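You operate a simulated robot arm through the tools that you are given. There is no shell and no other tool. Be economical: measure what you need, move in short steps, check, and stop when the job is done.

The job below is to be done with a simulated two-armed robot. You get a single attempt, and the scene is never put back.

## Task
Take the blue cloth from the top of the lift table and lay it out flat on the top of the side table.

The check looks at the end state, three seconds after you hand in, the way a careful person would. Anything else that was tipped, shoved, dropped, spilled or broken makes it a failure. Flat cloth is picked up by pressing the open fingertips on it (5 to 10 N) and closing them slowly along it; thin cloth reads only 2 to 8 mm in the jaws.

## Robot
Two 6-joint arms with two-finger parallel grippers on one trunk, on a base that drives. Base frame: it is fixed to the floor where the robot stands at the start and does not move with it; the origin is under the middle of the robot, x ahead of it, y to its left, z up; the surface under the hand at the start is at about z = 0.62. Lengths are in m, angles in degrees, forces in N, time in s.
The left shoulder is at the start at [0.06, 0.141, 0.924], the right one opposite. With the tool pointing down near the work surface each hand reaches from about 0.1 to 0.66 m from the robot's upright axis, wherever it stands, measured 20 degrees to its own side. Places, roughly: top of the side table [0.6, 0.6, 0.9]. Payload 3.43 kg a hand.
The tool frame of a hand sits at the grasp point between the pads (the TCP): z along the fingers, y along the line on which they close. The tips reach 0.03 m beyond it. Largest opening 0.094 m; finger width 0.028, thickness 0.01; the body of the gripper, 0.05 by 0.096 m, starts 0.055 m behind the TCP.
Orientation is that of the tool frame in the base frame, as a unit quaternion [x, y, z, w]. With the fingers straight down and closing along the base's y, the tool's x points along the base's -x, its y along +y and its z along -z.

## Interface
- The arms move only by the tool step_arm. It takes "left_moves", "right_moves" or both (then of equal length, played together; a hand with none holds still); each is a list that holds one entry, the list of rows, each a list of 7 numbers: the closure, from 0 (fully open) to 1 (shut), then the shift along the tool's x, y, z in mm, then the turn, a rotation vector about the tool's x, y, z in degrees. In form: [[[fingers, tx, ty, tz, ax, ay, az], ...]]. A call has 1 to 10 rows; each row shifts and turns the commanded pose from where the row before left it, along the tool's axes as they then stand. Each row takes 0.2 s and may step no farther than 0.05 m and 8.6 degrees from the row before; otherwise, or with a gripper value out of range, the whole call is refused. A pose out of reach is approached as far as the arm can. The call stops where the force on the tool passes 40 N (or 10 N more than at its start, if that is more) or the arm is blocked; 0.2 s more then pass. The fingers move at their own pace (about 0.153 m/s each) and stop on an object; they squeeze with about 34 N. The grip force told is the motor's: it shows also when the fingers shut on nothing. Time passes only in rows, and 0.2 s behind the last, so rows that do not move let the fingers close. The reply holds the time, the measured pose of the TCP, the force on the tool along the base axes, the opening and the grip force, in the units named above and with some noise, with the torque about the TCP (base axes, N m) and any sound that the robot's microphone picked up.
- Cameras (640 x 400 px; columns grow to the right, rows downward): "scene" is now at [0.1249, 0.032, 1.5147]; the picture's right is [0.44, -0.90, 0.00], its down [-0.75, -0.36, -0.56] and it looks along [0.50, 0.24, -0.83] (base axes); focal length 290 px, centre (320, 200). "left" rides on the left gripper at [0.076, -0.014, -0.102] in its tool frame; the picture's right is [0.18, 0.98, 0.00], its down [-0.75, 0.14, -0.64] and it looks along [-0.63, 0.12, 0.77] (tool axes); focal length 243 px, centre (320, 200). "right" rides on the right gripper at [0.076, 0.014, -0.103] in its tool frame; the picture's right is [-0.18, 0.98, 0.00], its down [-0.75, -0.14, -0.64] and it looks along [-0.63, -0.12, 0.77] (tool axes); focal length 243 px, centre (320, 200). There is no depth. A picture from a camera that has moved, and an enlarged one, comes with that camera's place and axes in the base frame and with its lens.
- grab_frame(camera): a new picture of that camera. It takes no simulated time.
- slide_trunk(by): slides the trunk up (or, below 0, down) by that many m; the arms and the scene camera ride with it, the base frame stays. It gives what a move gives, with no picture.
- drive_base(legs): drives the robot by 1 to 6 legs, each [ahead, left, turn to the left] in m, m and degrees, along the robot's own axes; the way and the turn of a leg run together, so that a leg with both is an arc; at most 1.5 m and 180 degrees a leg. The arms and the cameras ride along, it lands a little off, and it stops where it bumps. It gives what a move gives.
- pan_tilt(pan, tilt): turns the head with the scene camera to pan (to the left, within 86 degrees either way) and tilt (down, from -29 to 69), counted from straight ahead of the robot. It gives what a move gives.
- inspect(camera, box): a new picture of the part [left, top, right, bottom] of that camera's present view, enlarged. It takes no simulated time.
- job_done(): hands the job in; it is judged then, once.

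Go step by step. Nothing tells you exact positions but the pictures and the camera data: compare them with the known pose of the tool, close in by small moves and look again before you grip or let go. The budget is 120 turns and 92 pictures, counting those below and the enlarged ones. Unless the task says otherwise, let go and move clear before handing in, and close with one line.

The tools are called as name(argument=value, ...) on one line, values as JSON. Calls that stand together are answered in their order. step_arm: Moves the arms, as the interface text tells. Its arguments: {"type":"object","properties":{"left_moves":{"type":"array","items":{"type":"array","items":{"type":"array","items":{"type":"number"}}}},"right_moves":{"type":"array","items":{"type":"array","items":{"type":"array","items":{"type":"number"}}}}},"required":[]} The other tools are called the same way: slide_trunk (by) slides the trunk up or down; drive_base (legs) drives the base; pan_tilt (pan, tilt) turns the head that bears the scene camera; grab_frame (camera) takes a picture; inspect (camera, box) takes an enlarged picture of a part of a camera's view; job_done () hands the job in.

At the start:

```text
time: 0.0
left_ee_pos: [0.3566, 0.4042, 1.1354]
left_ee_rot: [0.0, 1.0, 0.0, 0.0]
left_ft_force: [0.9, 0.1, -0.1]
left_moment: [-0.06, 0.01, -0.01]
left_width: 0.0941
left_grip_force: 0.0
right_ee_pos: [0.3488, 0.035, 1.1069]
right_ee_rot: [0.0, 1.0, 0.001, 0.0]
right_ft_force: [-0.6, 0.1, 0.6]
right_moment: [-0.02, 0.03, 0.05]
right_width: 0.0941
right_grip_force: 0.0
trunk travel left (down, up): [-0.5, 0.09]
robot x, y, heading: [-0.0041, -0.0004, 0.1]
head pan, tilt: [25.9, 56.3]
```

scene: 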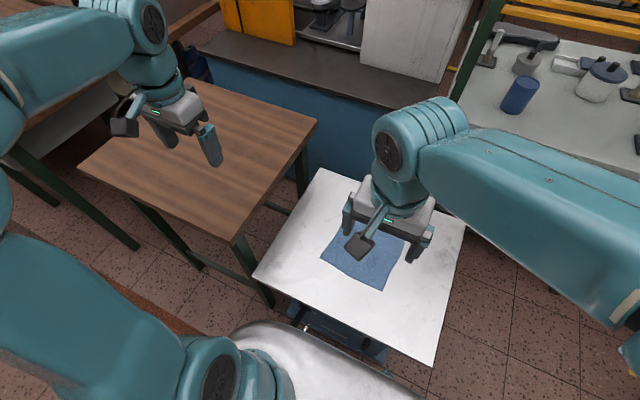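
right: 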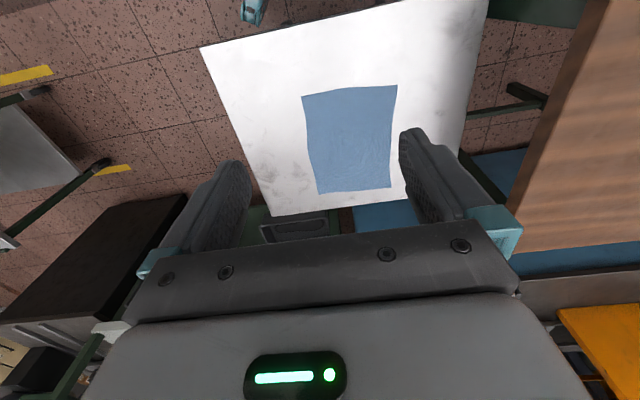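
left: 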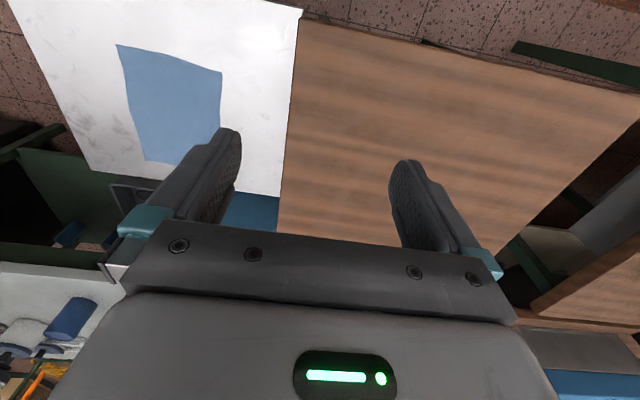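

The blue cloth (about 0.2 m square) lies on the white lift table near (0.53, 0.07, 0.62). The wooden side table spans roughly x 0.3–0.8, y 0.33–0.85 at z 0.9. I'll look closer at the cloth and check the floor to the left, where I will probably need to drive.

inspect(camera="scene", box=[240, 150, 480, 300])

pan_tilt(pan=70, tilt=55)

grab_frame(camera="scene")

```text
2.67 times, centred on (360, 225) of scene
camera zoom: at [0.1249, 0.032, 1.5147], right [0.44, -0.9, 0.0], down [-0.75, -0.36, -0.56], along [0.5, 0.24, -0.83], focal length 774 px, centre (213, 133)
```

zoom: 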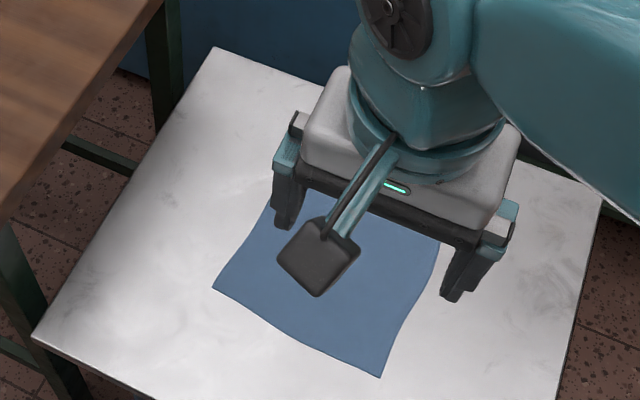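

```text
time: 1.1
left_ee_pos: [0.3581, 0.406, 1.1357]
left_ee_rot: [0.0, 1.0, 0.0, 0.0]
left_ft_force: [0.7, -0.3, -0.3]
left_moment: [-0.01, -0.02, 0.05]
left_width: 0.0942
left_grip_force: 0.0
right_ee_pos: [0.3494, 0.0363, 1.1071]
right_ee_rot: [0.0, 1.0, 0.0, 0.0]
right_ft_force: [0.7, 0.8, 0.4]
right_moment: [-0.03, 0.02, -0.01]
right_width: 0.094
right_grip_force: 0.0
trunk travel left (down, up): [-0.5, 0.09]
robot x, y, heading: [-0.0002, -0.0011, 0.0]
head pan, tilt: [70.0, 55.0]
```

```text
87 pictures are left
camera scene: at [0.0868, 0.0689, 1.5161], right [0.94, -0.34, 0.0], down [-0.28, -0.77, -0.57], along [0.2, 0.54, -0.82], focal length 290 px, centre (320, 200)
```

scene: 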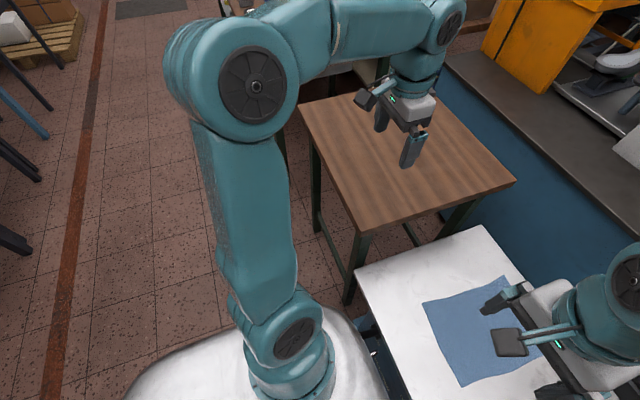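

The floor to the left is clear, so I can later strafe in front of the side table. Near edge of the cloth runs about from (0.456, 0.19) to (0.443, -0.03). Next I'll bring both hands above that edge, left first sideways away from the side table, then down.

step_arm(left_moves=[[[0, -19.6, -41, 0, 0, 0, 0], [0, -19.6, -41, 0, 0, 0, 0], [0, -19.6, -41, 0, 0, 0, 0], [0, -19.6, -41, 0, 0, 0, 0], [0, -19.6, -41, 0, 0, 0, 0], [0, -19.6, -41, 0, 0, 0, 0], [0.55, 0, 0, 48, 0, 0, 0], [0.55, 0, 0, 48, 0, 0, 0], [0.55, 0, 0, 48, 0, 0, 0], [0.55, 0, 0, 48, 0, 0, 0]]], right_moves=[[[0, -19.3, -6, 0, 0, 0, 0], [0, -19.3, -6, 0, 0, 0, 0], [0, -19.3, -6, 0, 0, 0, 0], [0, -19.3, -6, 0, 0, 0, 0], [0, -19.3, -6, 0, 0, 0, 0], [0, -19.3, -6, 0, 0, 0, 0], [0.55, 0, 0, 41, 0, 0, 0], [0.55, 0, 0, 41, 0, 0, 0], [0.55, 0, 0, 41, 0, 0, 0], [0.55, 0, 0, 41, 0, 0, 0]]])

pan_tilt(pan=15, tilt=58)

grab_frame(camera="scene")

grab_frame(camera="left")

grab_frame(camera="right")

```text
time: 3.3
left_ee_pos: [0.4762, 0.1599, 0.9416]
left_ee_rot: [0.0, 1.0, -0.001, 0.0]
left_ft_force: [0.3, 0.7, -0.3]
left_moment: [-0.03, 0.0, -0.04]
left_width: 0.0423
left_grip_force: 0.2
right_ee_pos: [0.4664, -0.0007, 0.9423]
right_ee_rot: [-0.001, 1.0, 0.0, 0.0]
right_ft_force: [0.7, -0.3, -0.7]
right_moment: [0.01, 0.05, 0.0]
right_width: 0.0425
right_grip_force: 0.0
trunk travel left (down, up): [-0.5, 0.09]
robot x, y, heading: [-0.001, 0.0019, -0.0]
head pan, tilt: [70.0, 55.0]
```

```text
time: 4.5
left_ee_pos: [0.4752, 0.1602, 0.9429]
left_ee_rot: [0.001, 1.0, 0.001, 0.0]
left_ft_force: [-0.6, 0.7, 0.5]
left_moment: [0.04, -0.02, -0.01]
left_width: 0.0421
left_grip_force: 0.1
right_ee_pos: [0.4646, 0.0001, 0.9437]
right_ee_rot: [0.001, 1.0, 0.0, 0.0]
right_ft_force: [1.0, -0.4, -0.5]
right_moment: [-0.02, 0.0, -0.01]
right_width: 0.0421
right_grip_force: 0.0
trunk travel left (down, up): [-0.5, 0.09]
robot x, y, heading: [-0.0045, -0.0012, -0.1]
head pan, tilt: [15.0, 58.0]
```

```text
86 pictures are left
camera scene: at [0.1276, 0.0194, 1.5125], right [0.26, -0.97, 0.0], down [-0.82, -0.22, -0.53], along [0.51, 0.14, -0.85], focal length 290 px, centre (320, 200)
```

scene: 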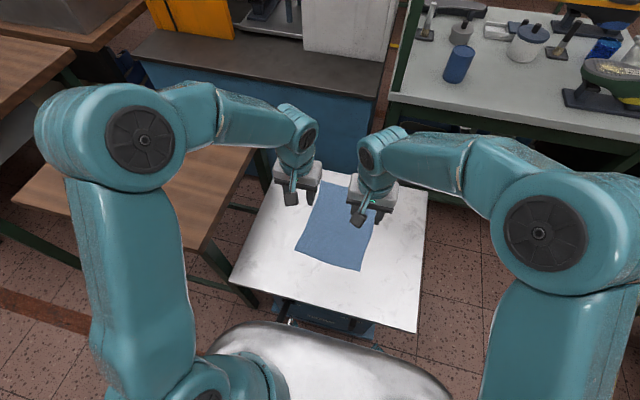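

```text
85 pictures are left
camera left: at [0.3976, 0.1457, 1.0452], right [-0.18, 0.98, 0.0], down [0.75, 0.14, 0.64], along [0.63, 0.12, -0.77], focal length 243 px, centre (320, 200)
```

left: 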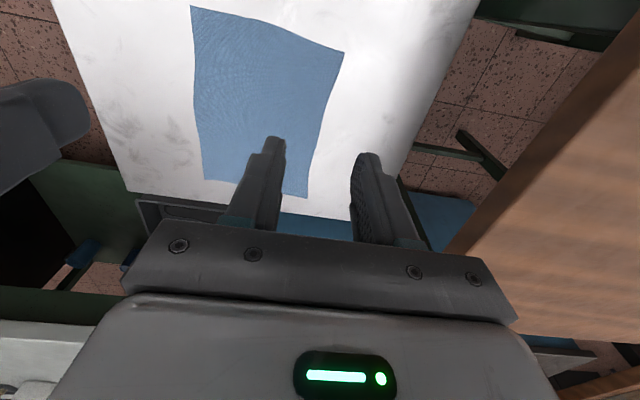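

```text
84 pictures are left
camera right: at [0.3881, 0.0142, 1.0474], right [0.18, 0.98, 0.0], down [0.75, -0.14, 0.64], along [0.63, -0.12, -0.77], focal length 243 px, centre (320, 200)
```

right: 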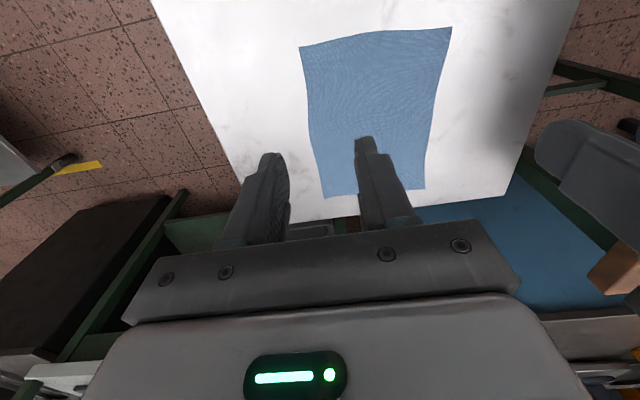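

Camera angles agree: near corners of the cloth at (0.455, 0.193) and (0.440, -0.025), z 0.62. Both hands are just inside that edge; I lower them to about 2 cm above the cloth.

step_arm(left_moves=[[[0.55, 0, 0, 45, 0, 0, 0], [0.55, 0, 0, 45, 0, 0, 0], [0.55, 0, 0, 45, 0, 0, 0], [0.55, 0, 0, 45, 0, 0, 0], [0.55, 0, 0, 45, 0, 0, 0], [0.55, 3, 0, 45, 0, 0, 0]]], right_moves=[[[0.55, 0, 0, 45, 0, 0, 0], [0.55, 0, 0, 45, 0, 0, 0], [0.55, 0, 0, 45, 0, 0, 0], [0.55, 0, 0, 45, 0, 0, 0], [0.55, 0, 0, 45, 0, 0, 0], [0.55, 3, 0, 45, 0, 0, 0]]])

grab_frame(camera="left")

grab_frame(camera="right")

```text
time: 6.0
left_ee_pos: [0.4743, 0.1602, 0.6732]
left_ee_rot: [0.0, 1.0, 0.001, -0.001]
left_ft_force: [0.0, -0.1, -0.5]
left_moment: [-0.01, 0.01, 0.0]
left_width: 0.0424
left_grip_force: 0.1
right_ee_pos: [0.4639, 0.0014, 0.671]
right_ee_rot: [0.0, 1.0, 0.0, 0.0]
right_ft_force: [-0.2, -0.4, 0.0]
right_moment: [-0.01, 0.01, -0.04]
right_width: 0.0427
right_grip_force: 0.0
trunk travel left (down, up): [-0.5, 0.09]
robot x, y, heading: [0.0051, 0.0003, -0.1]
head pan, tilt: [15.0, 58.0]
```

```text
83 pictures are left
camera left: at [0.397, 0.1458, 0.7757], right [-0.18, 0.98, 0.0], down [0.75, 0.14, 0.64], along [0.63, 0.12, -0.77], focal length 243 px, centre (320, 200)
```

left: 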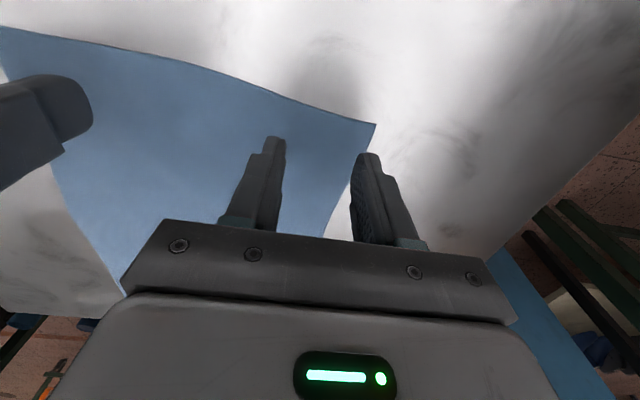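

```text
82 pictures are left
camera right: at [0.3867, 0.0137, 0.7749], right [0.18, 0.98, 0.0], down [0.75, -0.14, 0.64], along [0.63, -0.12, -0.77], focal length 243 px, centre (320, 200)
```

right: 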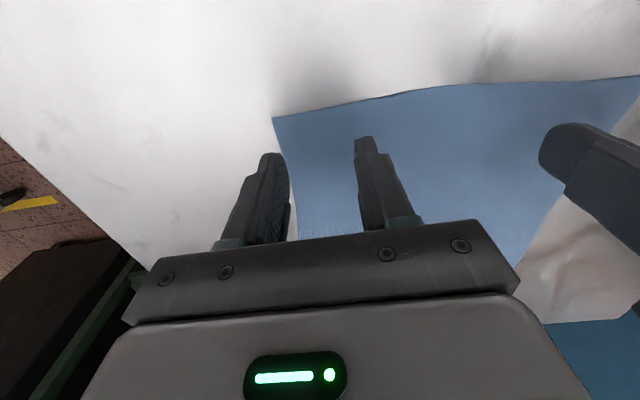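

The outer fingers sit right at the cloth's side edges, so I shift each hand about 11 mm inward and lower to just before contact.

step_arm(left_moves=[[[0.55, 3, -11, 0, 0, 0, 0], [0.55, 0, 0, 10, 0, 0, 0], [0.55, 0, 0, 9, 0, 0, 0], [0.55, 0, 0, 0, 0, 0, 0]]], right_moves=[[[0.55, 3, 12, 0, 0, 0, 0], [0.55, 0, 0, 10, 0, 0, 0], [0.55, 0, 0, 7, 0, 0, 0], [0.55, 0, 0, 0, 0, 0, 0]]])

```text
time: 7.0
left_ee_pos: [0.4697, 0.1493, 0.6542]
left_ee_rot: [0.001, 1.0, 0.0, 0.0]
left_ft_force: [0.3, 0.1, 0.0]
left_moment: [0.02, 0.01, 0.01]
left_width: 0.0422
left_grip_force: 0.0
right_ee_pos: [0.4589, 0.0119, 0.6553]
right_ee_rot: [0.0, 1.0, 0.0, 0.0]
right_ft_force: [-0.3, -0.2, -0.1]
right_moment: [0.02, 0.02, -0.02]
right_width: 0.0424
right_grip_force: 0.1
trunk travel left (down, up): [-0.5, 0.09]
robot x, y, heading: [0.0008, 0.0003, -0.2]
head pan, tilt: [15.0, 58.0]
```

No contact yet; I keep lowering in small steps.

step_arm(left_moves=[[[0.55, 0, 0, 2, 0, 0, 0], [0.55, 0, 0, 2, 0, 0, 0], [0.55, 0, 0, 0, 0, 0, 0]]], right_moves=[[[0.55, 0, 0, 2, 0, 0, 0], [0.55, 0, 0, 2, 0, 0, 0], [0.55, 0, 0, 0, 0, 0, 0]]])

```text
time: 7.8
left_ee_pos: [0.4705, 0.1484, 0.6509]
left_ee_rot: [0.0, 1.0, -0.001, 0.0]
left_ft_force: [0.6, -0.2, 0.3]
left_moment: [0.0, -0.01, -0.01]
left_width: 0.0425
left_grip_force: 0.2
right_ee_pos: [0.4603, 0.0109, 0.6509]
right_ee_rot: [0.0, 1.0, 0.0, 0.0]
right_ft_force: [-1.1, 0.0, -1.0]
right_moment: [-0.02, -0.02, 0.03]
right_width: 0.0423
right_grip_force: 0.1
trunk travel left (down, up): [-0.5, 0.09]
robot x, y, heading: [0.0043, -0.0034, -0.3]
head pan, tilt: [15.0, 58.0]
```

step_arm(left_moves=[[[0.55, 0, 0, 2, 0, 0, 0], [0.55, 0, 0, 0, 0, 0, 0]]], right_moves=[[[0.55, 0, 0, 2, 0, 0, 0], [0.55, 0, 0, 0, 0, 0, 0]]])

```text
time: 8.3
left_ee_pos: [0.4704, 0.1493, 0.6498]
left_ee_rot: [0.001, 1.0, 0.0, 0.002]
left_ft_force: [1.1, -1.3, 20.1]
left_moment: [0.08, 0.16, 0.02]
left_width: 0.0423
left_grip_force: 0.0
right_ee_pos: [0.4617, 0.0118, 0.6506]
right_ee_rot: [0.0, 1.0, 0.001, 0.002]
right_ft_force: [0.2, 1.3, 11.1]
right_moment: [-0.12, 0.09, -0.01]
right_width: 0.0421
right_grip_force: 0.1
trunk travel left (down, up): [-0.5, 0.09]
robot x, y, heading: [0.0019, -0.0003, -0.0]
head pan, tilt: [15.0, 58.0]
```

Contact: 20 N left, 11 N right. I ease off slightly to get into 5–10 N.

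step_arm(left_moves=[[[0.55, 0, 0, -0.8, 0, 0, 0], [0.55, 0, 0, 0, 0, 0, 0]]], right_moves=[[[0.55, 0, 0, -0.2, 0, 0, 0], [0.55, 0, 0, 0, 0, 0, 0]]])

```text
time: 8.9
left_ee_pos: [0.4696, 0.1499, 0.652]
left_ee_rot: [0.001, 1.0, 0.0, 0.002]
left_ft_force: [3.2, 1.4, 16.7]
left_moment: [0.17, 0.09, -0.08]
left_width: 0.0423
left_grip_force: 0.0
right_ee_pos: [0.46, 0.0114, 0.6516]
right_ee_rot: [0.0, 1.0, 0.0, 0.002]
right_ft_force: [1.2, 0.9, 19.1]
right_moment: [-0.26, 0.05, -0.05]
right_width: 0.0422
right_grip_force: 0.1
trunk travel left (down, up): [-0.5, 0.09]
robot x, y, heading: [-0.0037, 0.0004, -0.0]
head pan, tilt: [15.0, 58.0]
```

step_arm(left_moves=[[[0.55, 0, 0, -0.5, 0, 0, 0], [0.55, 0, 0, 0, 0, 0, 0]]], right_moves=[[[0.55, 0, 0, -0.6, 0, 0, 0], [0.55, 0, 0, 0, 0, 0, 0]]])

```text
time: 9.6
left_ee_pos: [0.4701, 0.1482, 0.6517]
left_ee_rot: [0.0, 1.0, -0.001, 0.001]
left_ft_force: [2.6, 2.0, 18.6]
left_moment: [0.22, 0.08, -0.03]
left_width: 0.0423
left_grip_force: 0.4
right_ee_pos: [0.459, 0.0115, 0.6506]
right_ee_rot: [0.0, 1.0, 0.001, 0.001]
right_ft_force: [2.7, 1.1, 12.9]
right_moment: [-0.16, 0.03, 0.02]
right_width: 0.0422
right_grip_force: 0.1
trunk travel left (down, up): [-0.5, 0.09]
robot x, y, heading: [-0.0004, -0.0031, -0.1]
head pan, tilt: [15.0, 58.0]
```

Still a bit heavy; a little more relief.

step_arm(left_moves=[[[0.55, 0, 0, -0.8, 0, 0, 0], [0.55, 0, 0, 0, 0, 0, 0], [0.55, 0, 0, 0, 0, 0, 0]]], right_moves=[[[0.55, 0, 0, -0.4, 0, 0, 0], [0.55, 0, 0, 0, 0, 0, 0], [0.55, 0, 0, 0, 0, 0, 0]]])

```text
time: 10.3
left_ee_pos: [0.4701, 0.1477, 0.6522]
left_ee_rot: [0.0, 1.0, 0.0, 0.0]
left_ft_force: [2.7, -0.2, 12.5]
left_moment: [0.19, 0.01, -0.03]
left_width: 0.0424
left_grip_force: 0.1
right_ee_pos: [0.4599, 0.0112, 0.6507]
right_ee_rot: [0.0, 1.0, 0.0, -0.001]
right_ft_force: [-0.1, 1.5, 9.6]
right_moment: [-0.05, 0.08, 0.01]
right_width: 0.042
right_grip_force: 0.0
trunk travel left (down, up): [-0.5, 0.09]
robot x, y, heading: [-0.002, -0.001, 0.1]
head pan, tilt: [15.0, 58.0]
```

Forces are about right (12 and 10 N). Now I close both hands slowly along the cloth.

step_arm(left_moves=[[[0.6, 0, 0, -0.3, 0, 0, 0], [0.65, 0, 0, 0, 0, 0, 0], [0.7, 0, 0, 0, 0, 0, 0], [0.75, 0, 0, 0, 0, 0, 0], [0.8, 0, 0, 0, 0, 0, 0], [0.85, 0, 0, 0, 0, 0, 0], [0.9, 0, 0, 0, 0, 0, 0], [0.95, 0, 0, 0, 0, 0, 0], [1, 0, 0, 0, 0, 0, 0], [1, 0, 0, 0, 0, 0, 0]]], right_moves=[[[0.6, 0, 0, 0, 0, 0, 0], [0.65, 0, 0, 0, 0, 0, 0], [0.7, 0, 0, 0, 0, 0, 0], [0.75, 0, 0, 0, 0, 0, 0], [0.8, 0, 0, 0, 0, 0, 0], [0.85, 0, 0, 0, 0, 0, 0], [0.9, 0, 0, 0, 0, 0, 0], [0.95, 0, 0, 0, 0, 0, 0], [1, 0, 0, 0, 0, 0, 0], [1, 0, 0, 0, 0, 0, 0]]])

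grab_frame(camera="left")

grab_frame(camera="right")

```text
time: 12.6
left_ee_pos: [0.4703, 0.149, 0.6517]
left_ee_rot: [0.0, 1.0, 0.0, 0.0]
left_ft_force: [-0.6, -0.1, 3.9]
left_moment: [-0.01, -0.01, 0.03]
left_width: 0.0024
left_grip_force: 34.1
right_ee_pos: [0.4592, 0.0118, 0.6519]
right_ee_rot: [0.0, 1.0, 0.0, 0.0]
right_ft_force: [0.8, -0.2, 6.9]
right_moment: [-0.02, 0.06, -0.02]
right_width: 0.0
right_grip_force: 33.0
trunk travel left (down, up): [-0.5, 0.09]
robot x, y, heading: [-0.0, 0.0011, 0.3]
head pan, tilt: [15.0, 58.0]
```

```text
81 pictures are left
camera left: at [0.3927, 0.1347, 0.7532], right [-0.18, 0.98, 0.0], down [0.75, 0.14, 0.64], along [0.63, 0.12, -0.77], focal length 243 px, centre (320, 200)
```

left: 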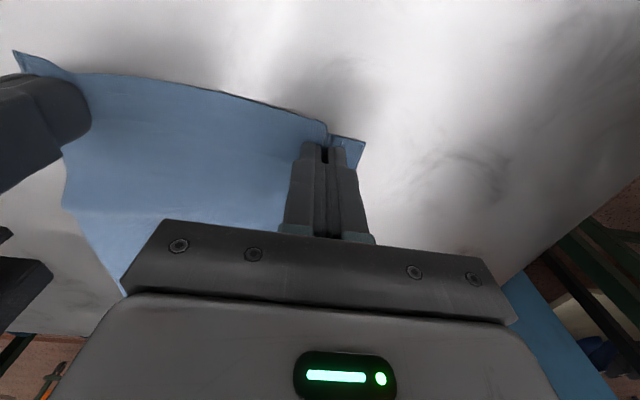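

```text
80 pictures are left
camera right: at [0.383, 0.0258, 0.755], right [0.18, 0.98, 0.0], down [0.75, -0.14, 0.64], along [0.63, -0.12, -0.77], focal length 243 px, centre (320, 200)
```

right: 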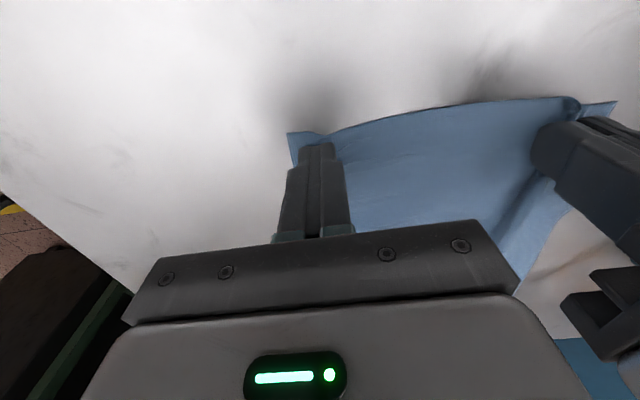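

Left holds the cloth (2.4 mm), but right closed on nothing (0.0). I reopen the right hand and press a little harder.

step_arm(right_moves=[[[0.9, 0, 0, 0, 0, 0, 0], [0.8, 0, 0, 0, 0, 0, 0], [0.7, 0, 0, 0, 0, 0, 0], [0.6, 0, 0, 0, 0, 0, 0], [0.55, 0, 0, 0, 0, 0, 0], [0.55, 0, 0, 0.4, 0, 0, 0], [0.55, 0, 0, 0, 0, 0, 0]]])

grab_frame(camera="right")

```text
time: 14.2
left_ee_pos: [0.4705, 0.1499, 0.6519]
left_ee_rot: [0.001, 1.0, 0.0, 0.0]
left_ft_force: [0.1, -0.7, -0.2]
left_moment: [0.01, 0.03, -0.03]
left_width: 0.0022
left_grip_force: 34.1
right_ee_pos: [0.4602, 0.0124, 0.6509]
right_ee_rot: [0.0, 1.0, -0.001, 0.001]
right_ft_force: [-1.2, -0.9, 10.4]
right_moment: [0.08, 0.1, 0.0]
right_width: 0.0405
right_grip_force: 0.0
trunk travel left (down, up): [-0.5, 0.09]
robot x, y, heading: [0.0024, 0.0014, -0.2]
head pan, tilt: [15.0, 58.0]
```

```text
79 pictures are left
camera right: at [0.3833, 0.0259, 0.7549], right [0.18, 0.98, 0.0], down [0.75, -0.14, 0.64], along [0.63, -0.12, -0.77], focal length 243 px, centre (320, 200)
```

right: 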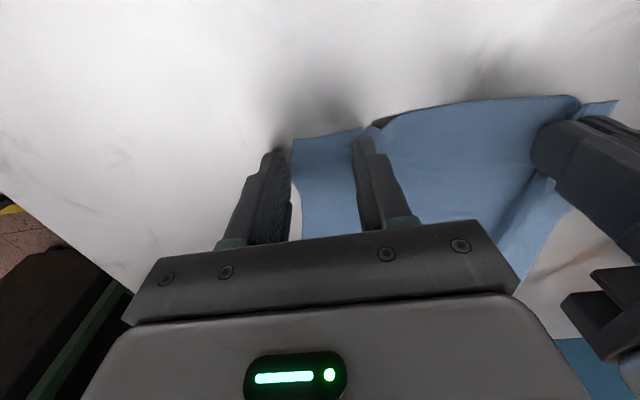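

The cloth's right edge has shifted inward and the outer finger is off it. I lift slightly, shift 14 mm toward the cloth with a smaller opening, and press again.

step_arm(right_moves=[[[0.55, 0, 0, -8, 0, 0, 0], [0.6, 0, 14, 0, 0, 0, 0], [0.6, 0, 0, 6, 0, 0, 0], [0.6, 0, 0, 1.4, 0, 0, 0], [0.6, 0, 0, 0, 0, 0, 0], [0.6, 0, 0, 0, 0, 0, 0]]])

grab_frame(camera="right")

```text
time: 15.6
left_ee_pos: [0.4699, 0.1492, 0.6514]
left_ee_rot: [0.0, 1.0, 0.0, 0.001]
left_ft_force: [0.6, -0.6, 6.4]
left_moment: [-0.01, 0.01, 0.0]
left_width: 0.0022
left_grip_force: 34.0
right_ee_pos: [0.4587, 0.0247, 0.6529]
right_ee_rot: [0.0, 1.0, 0.0, 0.0]
right_ft_force: [-0.5, -0.6, 1.9]
right_moment: [-0.01, 0.01, 0.03]
right_width: 0.0375
right_grip_force: 0.1
trunk travel left (down, up): [-0.5, 0.09]
robot x, y, heading: [0.0018, -0.0002, -0.1]
head pan, tilt: [15.0, 58.0]
```

```text
78 pictures are left
camera right: at [0.3828, 0.0392, 0.7551], right [0.18, 0.98, 0.0], down [0.75, -0.14, 0.64], along [0.63, -0.12, -0.77], focal length 243 px, centre (320, 200)
```

right: 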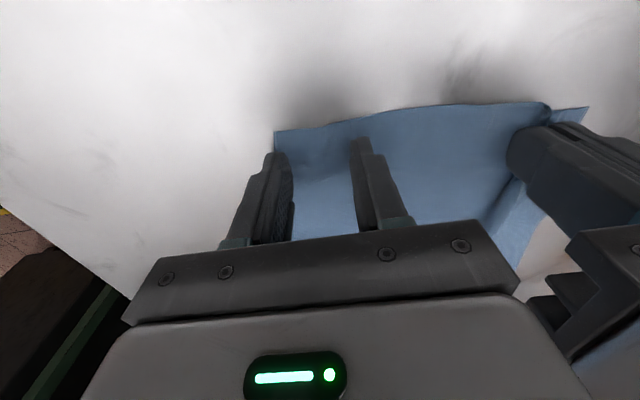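

Both right fingers are now on the cloth with a light touch. I press to about 10 N and close slowly.

step_arm(right_moves=[[[0.6, 0, 0, 0.6, 0, 0, 0], [0.6, 0, 0, 0, 0, 0, 0], [0.6, 0, 0, 0, 0, 0, 0]]])

```text
time: 16.4
left_ee_pos: [0.4695, 0.1477, 0.6515]
left_ee_rot: [0.0, 1.0, 0.0, 0.0]
left_ft_force: [0.5, -1.0, 2.0]
left_moment: [0.04, 0.02, -0.01]
left_width: 0.0025
left_grip_force: 34.0
right_ee_pos: [0.4598, 0.0256, 0.651]
right_ee_rot: [0.0, 1.0, 0.0, 0.001]
right_ft_force: [-1.4, 0.0, 9.8]
right_moment: [-0.05, 0.09, -0.02]
right_width: 0.0377
right_grip_force: 0.0
trunk travel left (down, up): [-0.5, 0.09]
robot x, y, heading: [0.0038, -0.0006, 0.0]
head pan, tilt: [15.0, 58.0]
```

step_arm(right_moves=[[[0.65, 0, 0, 0.1, 0, 0, 0], [0.7, 0, 0, 0, 0, 0, 0], [0.75, 0, 0, 0, 0, 0, 0], [0.8, 0, 0, 0, 0, 0, 0], [0.85, 0, 0, 0, 0, 0, 0], [0.9, 0, 0, 0, 0, 0, 0], [0.95, 0, 0, 0, 0, 0, 0], [1, 0, 0, 0, 0, 0, 0], [1, 0, 0, 0, 0, 0, 0]]])

grab_frame(camera="right")

```text
time: 18.4
left_ee_pos: [0.4698, 0.1493, 0.652]
left_ee_rot: [0.0, 1.0, 0.0, 0.001]
left_ft_force: [-1.0, -4.7, -0.3]
left_moment: [-0.19, 0.0, 0.04]
left_width: 0.0023
left_grip_force: 34.0
right_ee_pos: [0.4593, 0.0245, 0.6514]
right_ee_rot: [0.001, 1.0, 0.001, 0.0]
right_ft_force: [1.0, 6.8, 20.8]
right_moment: [0.2, 0.13, 0.02]
right_width: 0.0019
right_grip_force: 33.4
trunk travel left (down, up): [-0.5, 0.09]
robot x, y, heading: [-0.003, 0.0017, -0.0]
head pan, tilt: [15.0, 58.0]
```

```text
77 pictures are left
camera right: at [0.3828, 0.0397, 0.7548], right [0.18, 0.98, 0.0], down [0.75, -0.14, 0.64], along [0.63, -0.12, -0.77], focal length 243 px, centre (320, 200)
```

right: 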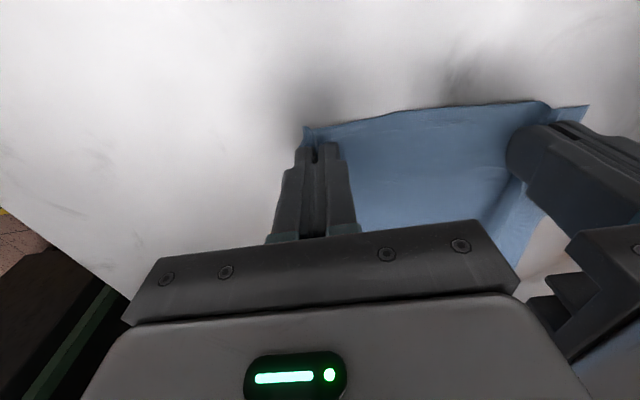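

Both hands now hold cloth (2.3 and 1.9 mm), slightly taut. I lift 60 mm and check.

step_arm(left_moves=[[[1, 0, -1, -10, 0, 0, 0], [1, 0, 0, -10, 0, 0, 0], [1, 0, 0, -20, 0, 0, 0], [1, 0, 0, -20, 0, 0, 0]]], right_moves=[[[1, 0, 1, -10, 0, 0, 0], [1, 0, 0, -10, 0, 0, 0], [1, 0, 0, -20, 0, 0, 0], [1, 0, 0, -20, 0, 0, 0]]])

grab_frame(camera="right")

grab_frame(camera="scene")

```text
time: 19.4
left_ee_pos: [0.4689, 0.1469, 0.7107]
left_ee_rot: [0.001, 1.0, 0.0, -0.001]
left_ft_force: [0.1, -0.2, 0.4]
left_moment: [-0.02, -0.01, -0.02]
left_width: 0.0023
left_grip_force: 34.2
right_ee_pos: [0.4583, 0.0251, 0.7116]
right_ee_rot: [0.001, 1.0, 0.001, -0.001]
right_ft_force: [-0.2, 2.0, 0.4]
right_moment: [0.03, -0.01, 0.0]
right_width: 0.002
right_grip_force: 34.0
trunk travel left (down, up): [-0.5, 0.09]
robot x, y, heading: [0.0014, 0.0007, 0.3]
head pan, tilt: [15.0, 58.0]
```

```text
76 pictures are left
camera right: at [0.3824, 0.0397, 0.8152], right [0.18, 0.98, 0.0], down [0.75, -0.14, 0.64], along [0.63, -0.12, -0.77], focal length 243 px, centre (320, 200)
```

right: 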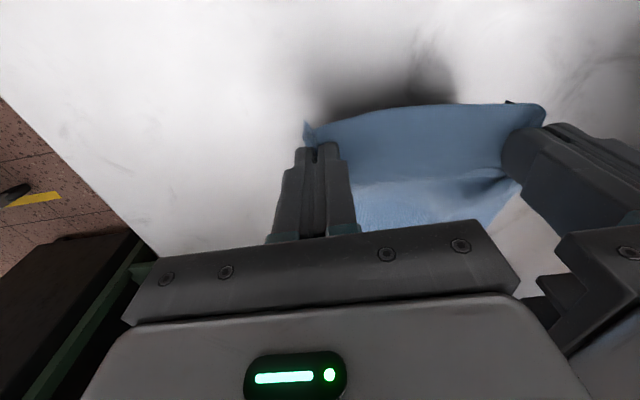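

```text
75 pictures are left
camera scene: at [0.1272, 0.0187, 1.5125], right [0.26, -0.97, 0.0], down [-0.82, -0.22, -0.53], along [0.51, 0.14, -0.85], focal length 290 px, centre (320, 200)
```

scene: 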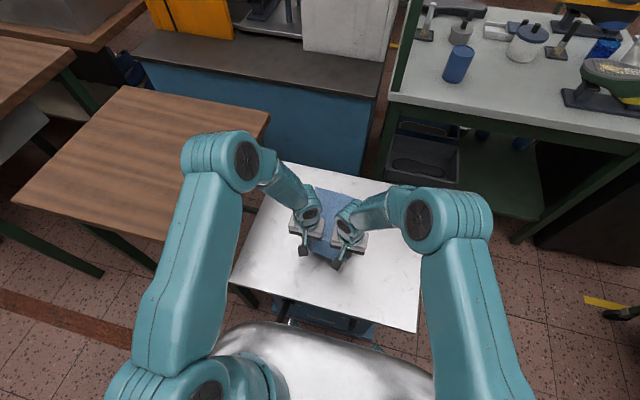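

Both hands lift the cloth cleanly. I raise it well above the side table's height, drawing slightly back, and slide the trunk up.

step_arm(left_moves=[[[1, 4, 0, -44, 0, 0, 0], [1, 4, 0, -44, 0, 0, 0], [1, 4, 0, -44, 0, 0, 0], [1, 4, 0, -44, 0, 0, 0], [1, 4, 0, -44, 0, 0, 0], [1, 4, 0, -44, 0, 0, 0], [1, 4, 0, -44, 0, 0, 0], [1, 4, 0, -44, 0, 0, 0], [1, 4, 0, -44, 0, 0, 0], [1, 4, 0, -44, 0, 0, 0]]], right_moves=[[[1, 3, -1, -44, 0, 0, 0], [1, 3, -1, -44, 0, 0, 0], [1, 3, -1, -44, 0, 0, 0], [1, 3, 0, -44, 0, 0, 0], [1, 3, 0, -44, 0, 0, 0], [1, 3, 0, -44, 0, 0, 0], [1, 3, 0, -44, 0, 0, 0], [1, 3, 0, -44, 0, 0, 0], [1, 3, 0, -44, 0, 0, 0], [1, 3, 0, -44, 0, 0, 0]]])

slide_trunk(by=0.08)

grab_frame(camera="scene")

grab_frame(camera="right")

```text
time: 21.6
left_ee_pos: [0.4276, 0.1469, 1.1493]
left_ee_rot: [0.0, 1.0, 0.0, 0.0]
left_ft_force: [0.2, -3.0, 0.3]
left_moment: [-0.1, -0.01, -0.04]
left_width: 0.0026
left_grip_force: 34.4
right_ee_pos: [0.4294, 0.023, 1.1499]
right_ee_rot: [0.0, 1.0, 0.0, -0.001]
right_ft_force: [-0.7, 3.3, 0.7]
right_moment: [0.07, 0.03, 0.04]
right_width: 0.002
right_grip_force: 33.7
trunk travel left (down, up): [-0.5, 0.09]
robot x, y, heading: [-0.0001, 0.0046, 0.1]
head pan, tilt: [15.0, 58.0]
```

```text
time: 22.7
left_ee_pos: [0.4296, 0.147, 1.2294]
left_ee_rot: [-0.001, 1.0, 0.0, 0.0]
left_ft_force: [-1.2, -1.2, -1.1]
left_moment: [-0.07, 0.0, -0.02]
left_width: 0.0028
left_grip_force: 34.2
right_ee_pos: [0.43, 0.0244, 1.229]
right_ee_rot: [0.0, 1.0, 0.0, 0.0]
right_ft_force: [0.5, 2.2, 0.3]
right_moment: [0.06, -0.02, 0.02]
right_width: 0.0019
right_grip_force: 34.0
trunk travel left (down, up): [-0.58, 0.01]
robot x, y, heading: [0.0002, 0.0015, -0.2]
head pan, tilt: [15.0, 58.0]
```

```text
74 pictures are left
camera scene: at [0.1286, 0.019, 1.5924], right [0.26, -0.97, 0.0], down [-0.82, -0.22, -0.53], along [0.51, 0.14, -0.85], focal length 290 px, centre (320, 200)
```

scene: 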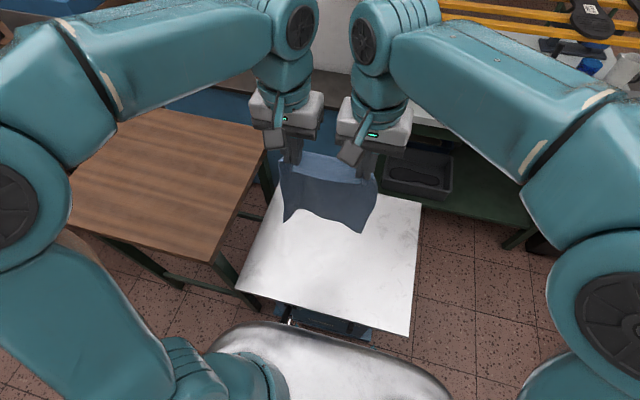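

```text
73 pictures are left
camera right: at [0.3535, 0.0381, 1.3331], right [0.18, 0.98, 0.0], down [0.75, -0.14, 0.64], along [0.63, -0.12, -0.77], focal length 243 px, centre (320, 200)
```

right: 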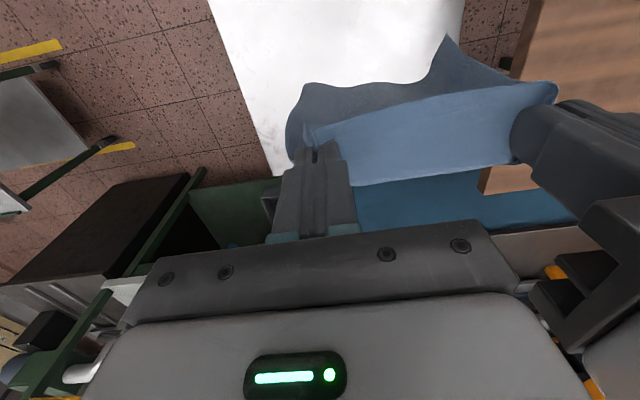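

The cloth hangs well from both hands with its hem above 1.0 m. I'll back off 0.12 m to clear the table legs and strafe left 0.5 m in front of the side table.

drive_base(legs=[[-0.12, 0, 0], [0, 0.5, 0]])

grab_frame(camera="scene")

```text
time: 31.3
left_ee_pos: [0.3088, 0.6396, 1.23]
left_ee_rot: [0.001, 1.0, -0.002, 0.0]
left_ft_force: [-1.1, -1.8, 0.4]
left_moment: [-0.09, 0.01, -0.01]
left_width: 0.0022
left_grip_force: 34.0
right_ee_pos: [0.3099, 0.5166, 1.2293]
right_ee_rot: [0.001, 1.0, -0.001, 0.0]
right_ft_force: [-0.2, 2.5, 0.3]
right_moment: [0.0, 0.03, 0.01]
right_width: 0.0021
right_grip_force: 34.0
trunk travel left (down, up): [-0.58, 0.01]
robot x, y, heading: [-0.1216, 0.4923, -0.3]
head pan, tilt: [15.0, 58.0]
```

```text
72 pictures are left
camera scene: at [0.008, 0.5141, 1.5925], right [0.26, -0.97, 0.0], down [-0.82, -0.22, -0.53], along [0.51, 0.13, -0.85], focal length 290 px, centre (320, 200)
```

scene: 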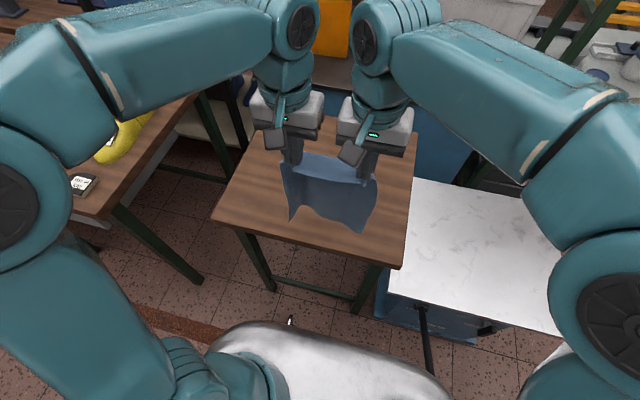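

I'm in front of the side table (x 0.28–0.75, y 0.37–0.87). I'll move forward 0.07 m and then extend the hands over the table at this height.

drive_base(legs=[[0.07, 0.02, 0]])

step_arm(left_moves=[[[1, -25, 0, 0, 0, 0, 0], [1, -25, 0, 0, 0, 0, 0], [1, -25, 0, 0, 0, 0, 0], [1, -25, 0, 0, 0, 0, 0], [1, -25, 0, 10, 0, 0, 0], [1, -25, 0, 10, 0, 0, 0], [1, -25, 0, 10, 0, 0, 0], [1, -25, 0, 10, 0, 0, 0], [1, 0, 0, 0, 0, 0, 0], [1, 0, 0, 0, 0, 0, 0]]], right_moves=[[[1, -25, 0, 0, 0, 0, 0], [1, -25, 0, 0, 0, 0, 0], [1, -25, 0, 0, 0, 0, 0], [1, -25, 0, 0, 0, 0, 0], [1, -25, 0, 10, 0, 0, 0], [1, -25, 0, 10, 0, 0, 0], [1, -25, 0, 10, 0, 0, 0], [1, -25, 0, 10, 0, 0, 0], [1, 0, 0, 0, 0, 0, 0], [1, 0, 0, 0, 0, 0, 0]]])

pan_tilt(pan=0, tilt=45)

grab_frame(camera="scene")

grab_frame(camera="left")

```text
time: 32.8
left_ee_pos: [0.3785, 0.6561, 1.23]
left_ee_rot: [0.002, 1.0, 0.001, 0.0]
left_ft_force: [0.0, -2.1, 0.3]
left_moment: [-0.04, 0.04, 0.01]
left_width: 0.0024
left_grip_force: 34.2
right_ee_pos: [0.3797, 0.5326, 1.2294]
right_ee_rot: [0.001, 1.0, 0.001, 0.0]
right_ft_force: [-0.1, 1.0, -0.2]
right_moment: [0.07, 0.06, 0.0]
right_width: 0.0018
right_grip_force: 33.9
trunk travel left (down, up): [-0.58, 0.01]
robot x, y, heading: [-0.0465, 0.5142, -0.2]
head pan, tilt: [15.0, 58.0]
```

```text
time: 35.0
left_ee_pos: [0.5641, 0.6498, 1.1875]
left_ee_rot: [0.005, 1.0, -0.004, -0.002]
left_ft_force: [-6.1, -33.5, -5.3]
left_moment: [-0.98, 0.22, 0.03]
left_width: 0.0025
left_grip_force: 33.8
left hand out of reach, approached as far as the arm can: row 8
right_ee_pos: [0.536, 0.5227, 1.1696]
right_ee_rot: [0.0, 1.0, 0.004, -0.001]
right_ft_force: [6.9, 33.3, 5.2]
right_moment: [1.09, -0.18, 0.04]
right_width: 0.0018
right_grip_force: 33.6
right hand out of reach, approached as far as the arm can: row 6, 7, 8
trunk travel left (down, up): [-0.58, 0.01]
robot x, y, heading: [-0.0483, 0.5105, -0.3]
head pan, tilt: [15.0, 58.0]
```

```text
time: 35.8
left_ee_pos: [0.5594, 0.6509, 1.1907]
left_ee_rot: [0.005, 1.0, -0.004, 0.001]
left_ft_force: [-6.1, -33.0, -5.9]
left_moment: [-1.0, 0.19, 0.05]
left_width: 0.0025
left_grip_force: 34.0
right_ee_pos: [0.5317, 0.5237, 1.1706]
right_ee_rot: [0.0, 1.0, 0.003, 0.002]
right_ft_force: [6.7, 32.8, 6.0]
right_moment: [1.08, -0.25, 0.04]
right_width: 0.002
right_grip_force: 34.0
trunk travel left (down, up): [-0.58, 0.01]
robot x, y, heading: [-0.0474, 0.5104, -0.3]
head pan, tilt: [0.0, 45.0]
```

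```text
71 pictures are left
camera scene: at [0.0926, 0.5146, 1.6099], right [0.0, -1.0, 0.0], down [-0.71, 0.0, -0.71], along [0.71, 0.0, -0.71], focal length 290 px, centre (320, 200)
```

scene: 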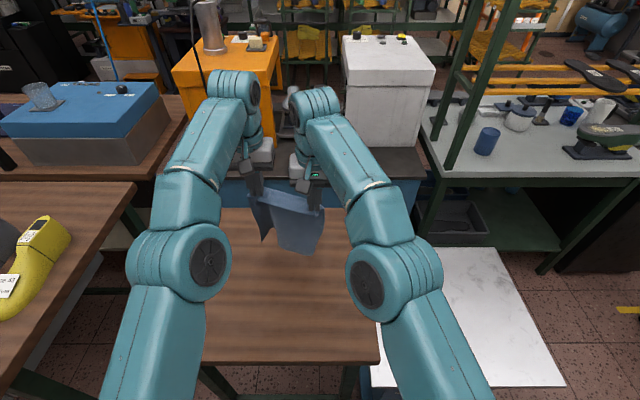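

```text
70 pictures are left
camera left: at [0.4822, 0.6385, 1.2928], right [-0.18, 0.98, -0.01], down [0.75, 0.14, 0.64], along [0.63, 0.11, -0.77], focal length 243 px, centre (320, 200)
```

left: 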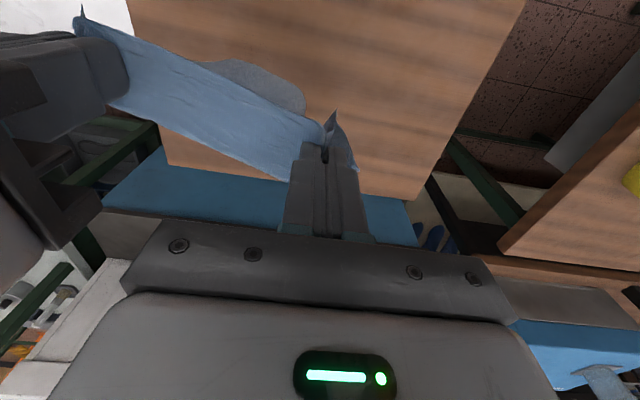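

The right hand hit its reach limit and the cloth got taut, so I draw both hands back 50 mm and relax the tension.

step_arm(left_moves=[[[1, 25, -1, 0, 0, 0, 0], [1, 25, -1, 0, 0, 0, 0], [1, 0, 0, 0, 0, 0, 0], [1, 0, 0, 0, 0, 0, 0]]], right_moves=[[[1, 25, 1, 0, 0, 0, 0], [1, 25, 1, 0, 0, 0, 0], [1, 0, 0, 0, 0, 0, 0], [1, 0, 0, 0, 0, 0, 0]]])

```text
time: 36.8
left_ee_pos: [0.5075, 0.65, 1.1909]
left_ee_rot: [0.001, 1.0, -0.004, 0.001]
left_ft_force: [-6.0, -27.7, -4.4]
left_moment: [-0.82, 0.14, 0.01]
left_width: 0.0025
left_grip_force: 33.7
right_ee_pos: [0.4794, 0.5249, 1.1743]
right_ee_rot: [0.001, 1.0, 0.002, 0.002]
right_ft_force: [4.6, 26.7, 4.5]
right_moment: [0.88, -0.22, 0.05]
right_width: 0.0019
right_grip_force: 34.1
trunk travel left (down, up): [-0.58, 0.01]
robot x, y, heading: [-0.0481, 0.5155, -0.2]
head pan, tilt: [0.0, 45.0]
```

The commands were clipped at the limit, leaving the hands uneven. I realign left to match right and take 5 mm tension out.

step_arm(left_moves=[[[1, 7, -1.5, 8, 0, 0, 0], [1, 7, -1.5, 8, 0, 0, 0], [1, 0, 0, 0, 0, 0, 0]]], right_moves=[[[1, -7, 1.5, 0, 0, 0, 0], [1, -7, 1.5, 0, 0, 0, 0], [1, 0, 0, 0, 0, 0, 0]]])

grab_frame(camera="scene")

grab_frame(camera="right")

grab_frame(camera="left")

```text
time: 37.6
left_ee_pos: [0.5015, 0.6507, 1.173]
left_ee_rot: [0.002, 1.0, 0.0, -0.001]
left_ft_force: [0.6, -10.4, 0.2]
left_moment: [-0.29, 0.03, 0.05]
left_width: 0.0023
left_grip_force: 34.4
right_ee_pos: [0.5002, 0.5254, 1.1689]
right_ee_rot: [0.002, 1.0, 0.0, -0.002]
right_ft_force: [0.1, 10.7, 0.4]
right_moment: [0.3, 0.05, 0.07]
right_width: 0.0018
right_grip_force: 34.1
trunk travel left (down, up): [-0.58, 0.01]
robot x, y, heading: [-0.0472, 0.5168, -0.1]
head pan, tilt: [0.0, 45.0]
```

```text
69 pictures are left
camera scene: at [0.0993, 0.5141, 1.6091], right [0.0, -1.0, 0.0], down [-0.71, 0.0, -0.7], along [0.7, 0.0, -0.71], focal length 290 px, centre (320, 200)
```

scene: 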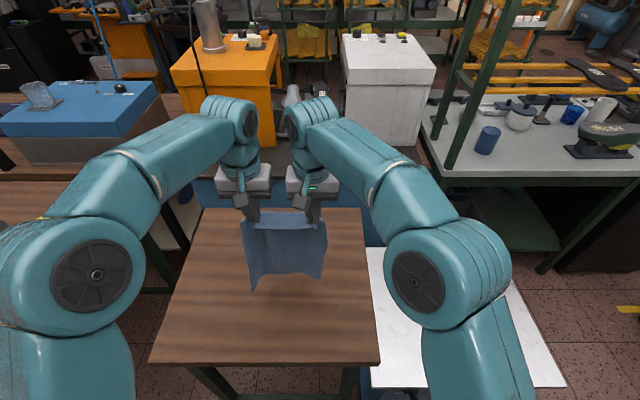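

```text
68 pictures are left
camera right: at [0.4241, 0.5398, 1.273], right [0.19, 0.98, 0.0], down [0.76, -0.14, 0.64], along [0.63, -0.12, -0.77], focal length 243 px, centre (320, 200)
```

right: 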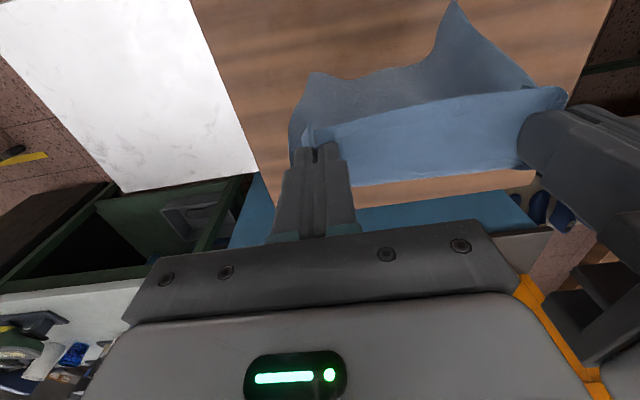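

```text
67 pictures are left
camera left: at [0.4247, 0.6363, 1.2744], right [-0.18, 0.98, 0.0], down [0.76, 0.14, 0.64], along [0.63, 0.12, -0.77], focal length 243 px, centre (320, 200)
```

left: 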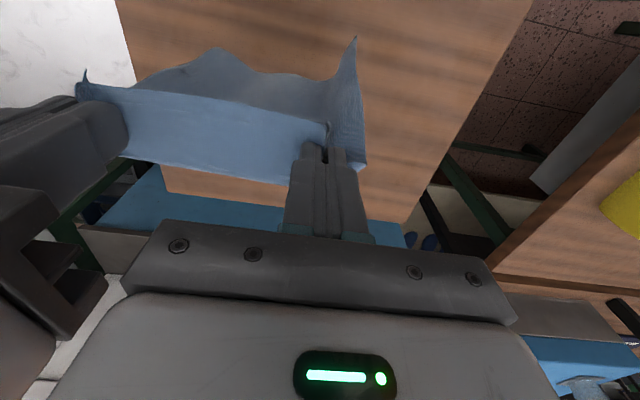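

The cloth hangs flat over the table (x 0.295–0.765, y 0.385–0.9). I edge forward and down until the hem is about to touch.

step_arm(left_moves=[[[1, -4, -1, 10, 0, 0, 0], [1, -8, 0, 10, 0, 0, 0], [1, -8, 0, 10, 0, 0, 0], [1, -10, 0, 10, 0, 0, 0], [1, -10, 0, 10, 0, 0, 0], [1, 0, 0, 0, 0, 0, 0], [1, 0, 0, 0, 0, 0, 0]]], right_moves=[[[1, -4, 1, 8, 0, 0, 0], [1, -8, 0, 10, 0, 0, 0], [1, -8, 0, 10, 0, 0, 0], [1, -10, 0, 10, 0, 0, 0], [1, -10, 0, 10, 0, 0, 0], [1, 0, 0, 0, 0, 0, 0], [1, 0, 0, 0, 0, 0, 0]]])

grab_frame(camera="scene")

grab_frame(camera="right")

```text
time: 39.2
left_ee_pos: [0.5405, 0.6494, 1.1235]
left_ee_rot: [0.001, 1.0, 0.0, -0.001]
left_ft_force: [-0.2, -0.6, -0.6]
left_moment: [-0.03, -0.01, -0.03]
left_width: 0.0022
left_grip_force: 33.9
right_ee_pos: [0.5393, 0.5272, 1.121]
right_ee_rot: [0.002, 1.0, 0.0, -0.001]
right_ft_force: [-0.1, 1.0, 0.2]
right_moment: [0.06, 0.04, 0.04]
right_width: 0.0021
right_grip_force: 34.1
trunk travel left (down, up): [-0.58, 0.01]
robot x, y, heading: [-0.0499, 0.5123, -0.6]
head pan, tilt: [0.0, 45.0]
```

```text
66 pictures are left
camera scene: at [0.0981, 0.5144, 1.6093], right [0.0, -1.0, 0.0], down [-0.71, 0.0, -0.71], along [0.71, 0.0, -0.71], focal length 290 px, centre (320, 200)
```

scene: 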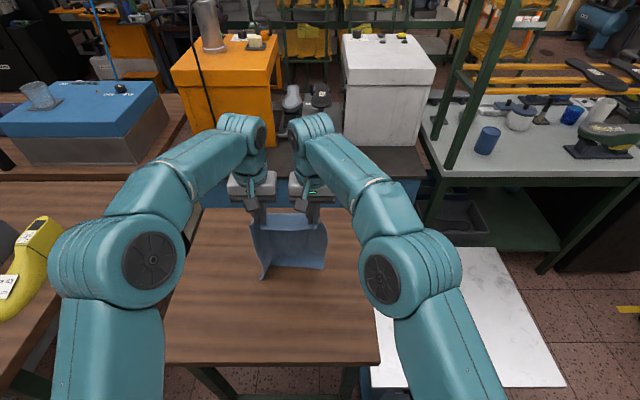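

```text
65 pictures are left
camera right: at [0.4627, 0.5419, 1.2254], right [0.19, 0.98, 0.0], down [0.75, -0.14, 0.64], along [0.63, -0.12, -0.77], focal length 243 px, centre (320, 200)
```

right: 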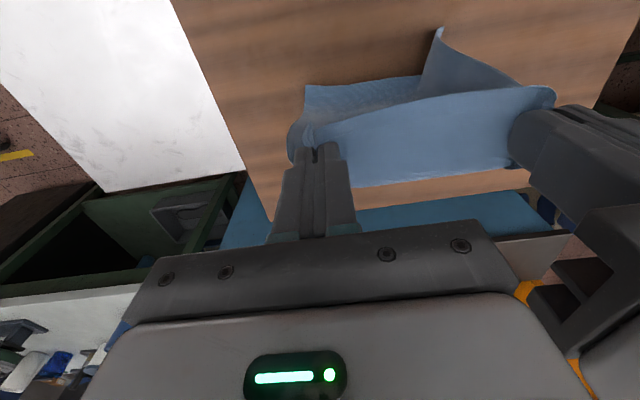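

The hem seems near or at the table; I zoom in to see how it is touching.

inspect(camera="scene", box=[220, 180, 364, 290])

grab_frame(camera="left")

```text
3.64 times, centred on (292, 235) of scene
camera zoom: at [0.0981, 0.5144, 1.6093], right [0.0, -1.0, 0.0], down [-0.71, 0.0, -0.71], along [0.71, 0.0, -0.71], focal length 1056 px, centre (422, 73)
```

zoom: 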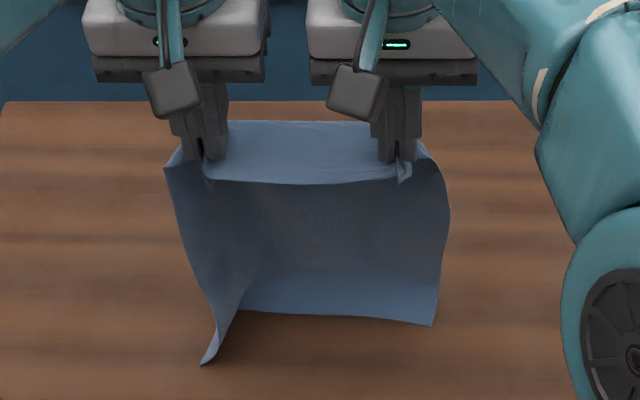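

```text
63 pictures are left
camera left: at [0.4637, 0.6351, 1.2243], right [-0.18, 0.98, 0.0], down [0.76, 0.14, 0.64], along [0.63, 0.12, -0.77], focal length 243 px, centre (320, 200)
```

left: 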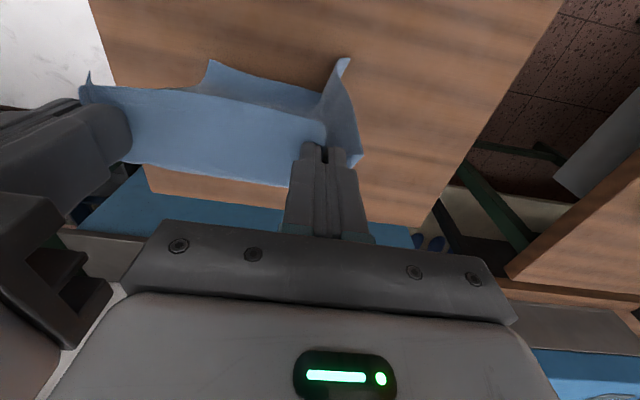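

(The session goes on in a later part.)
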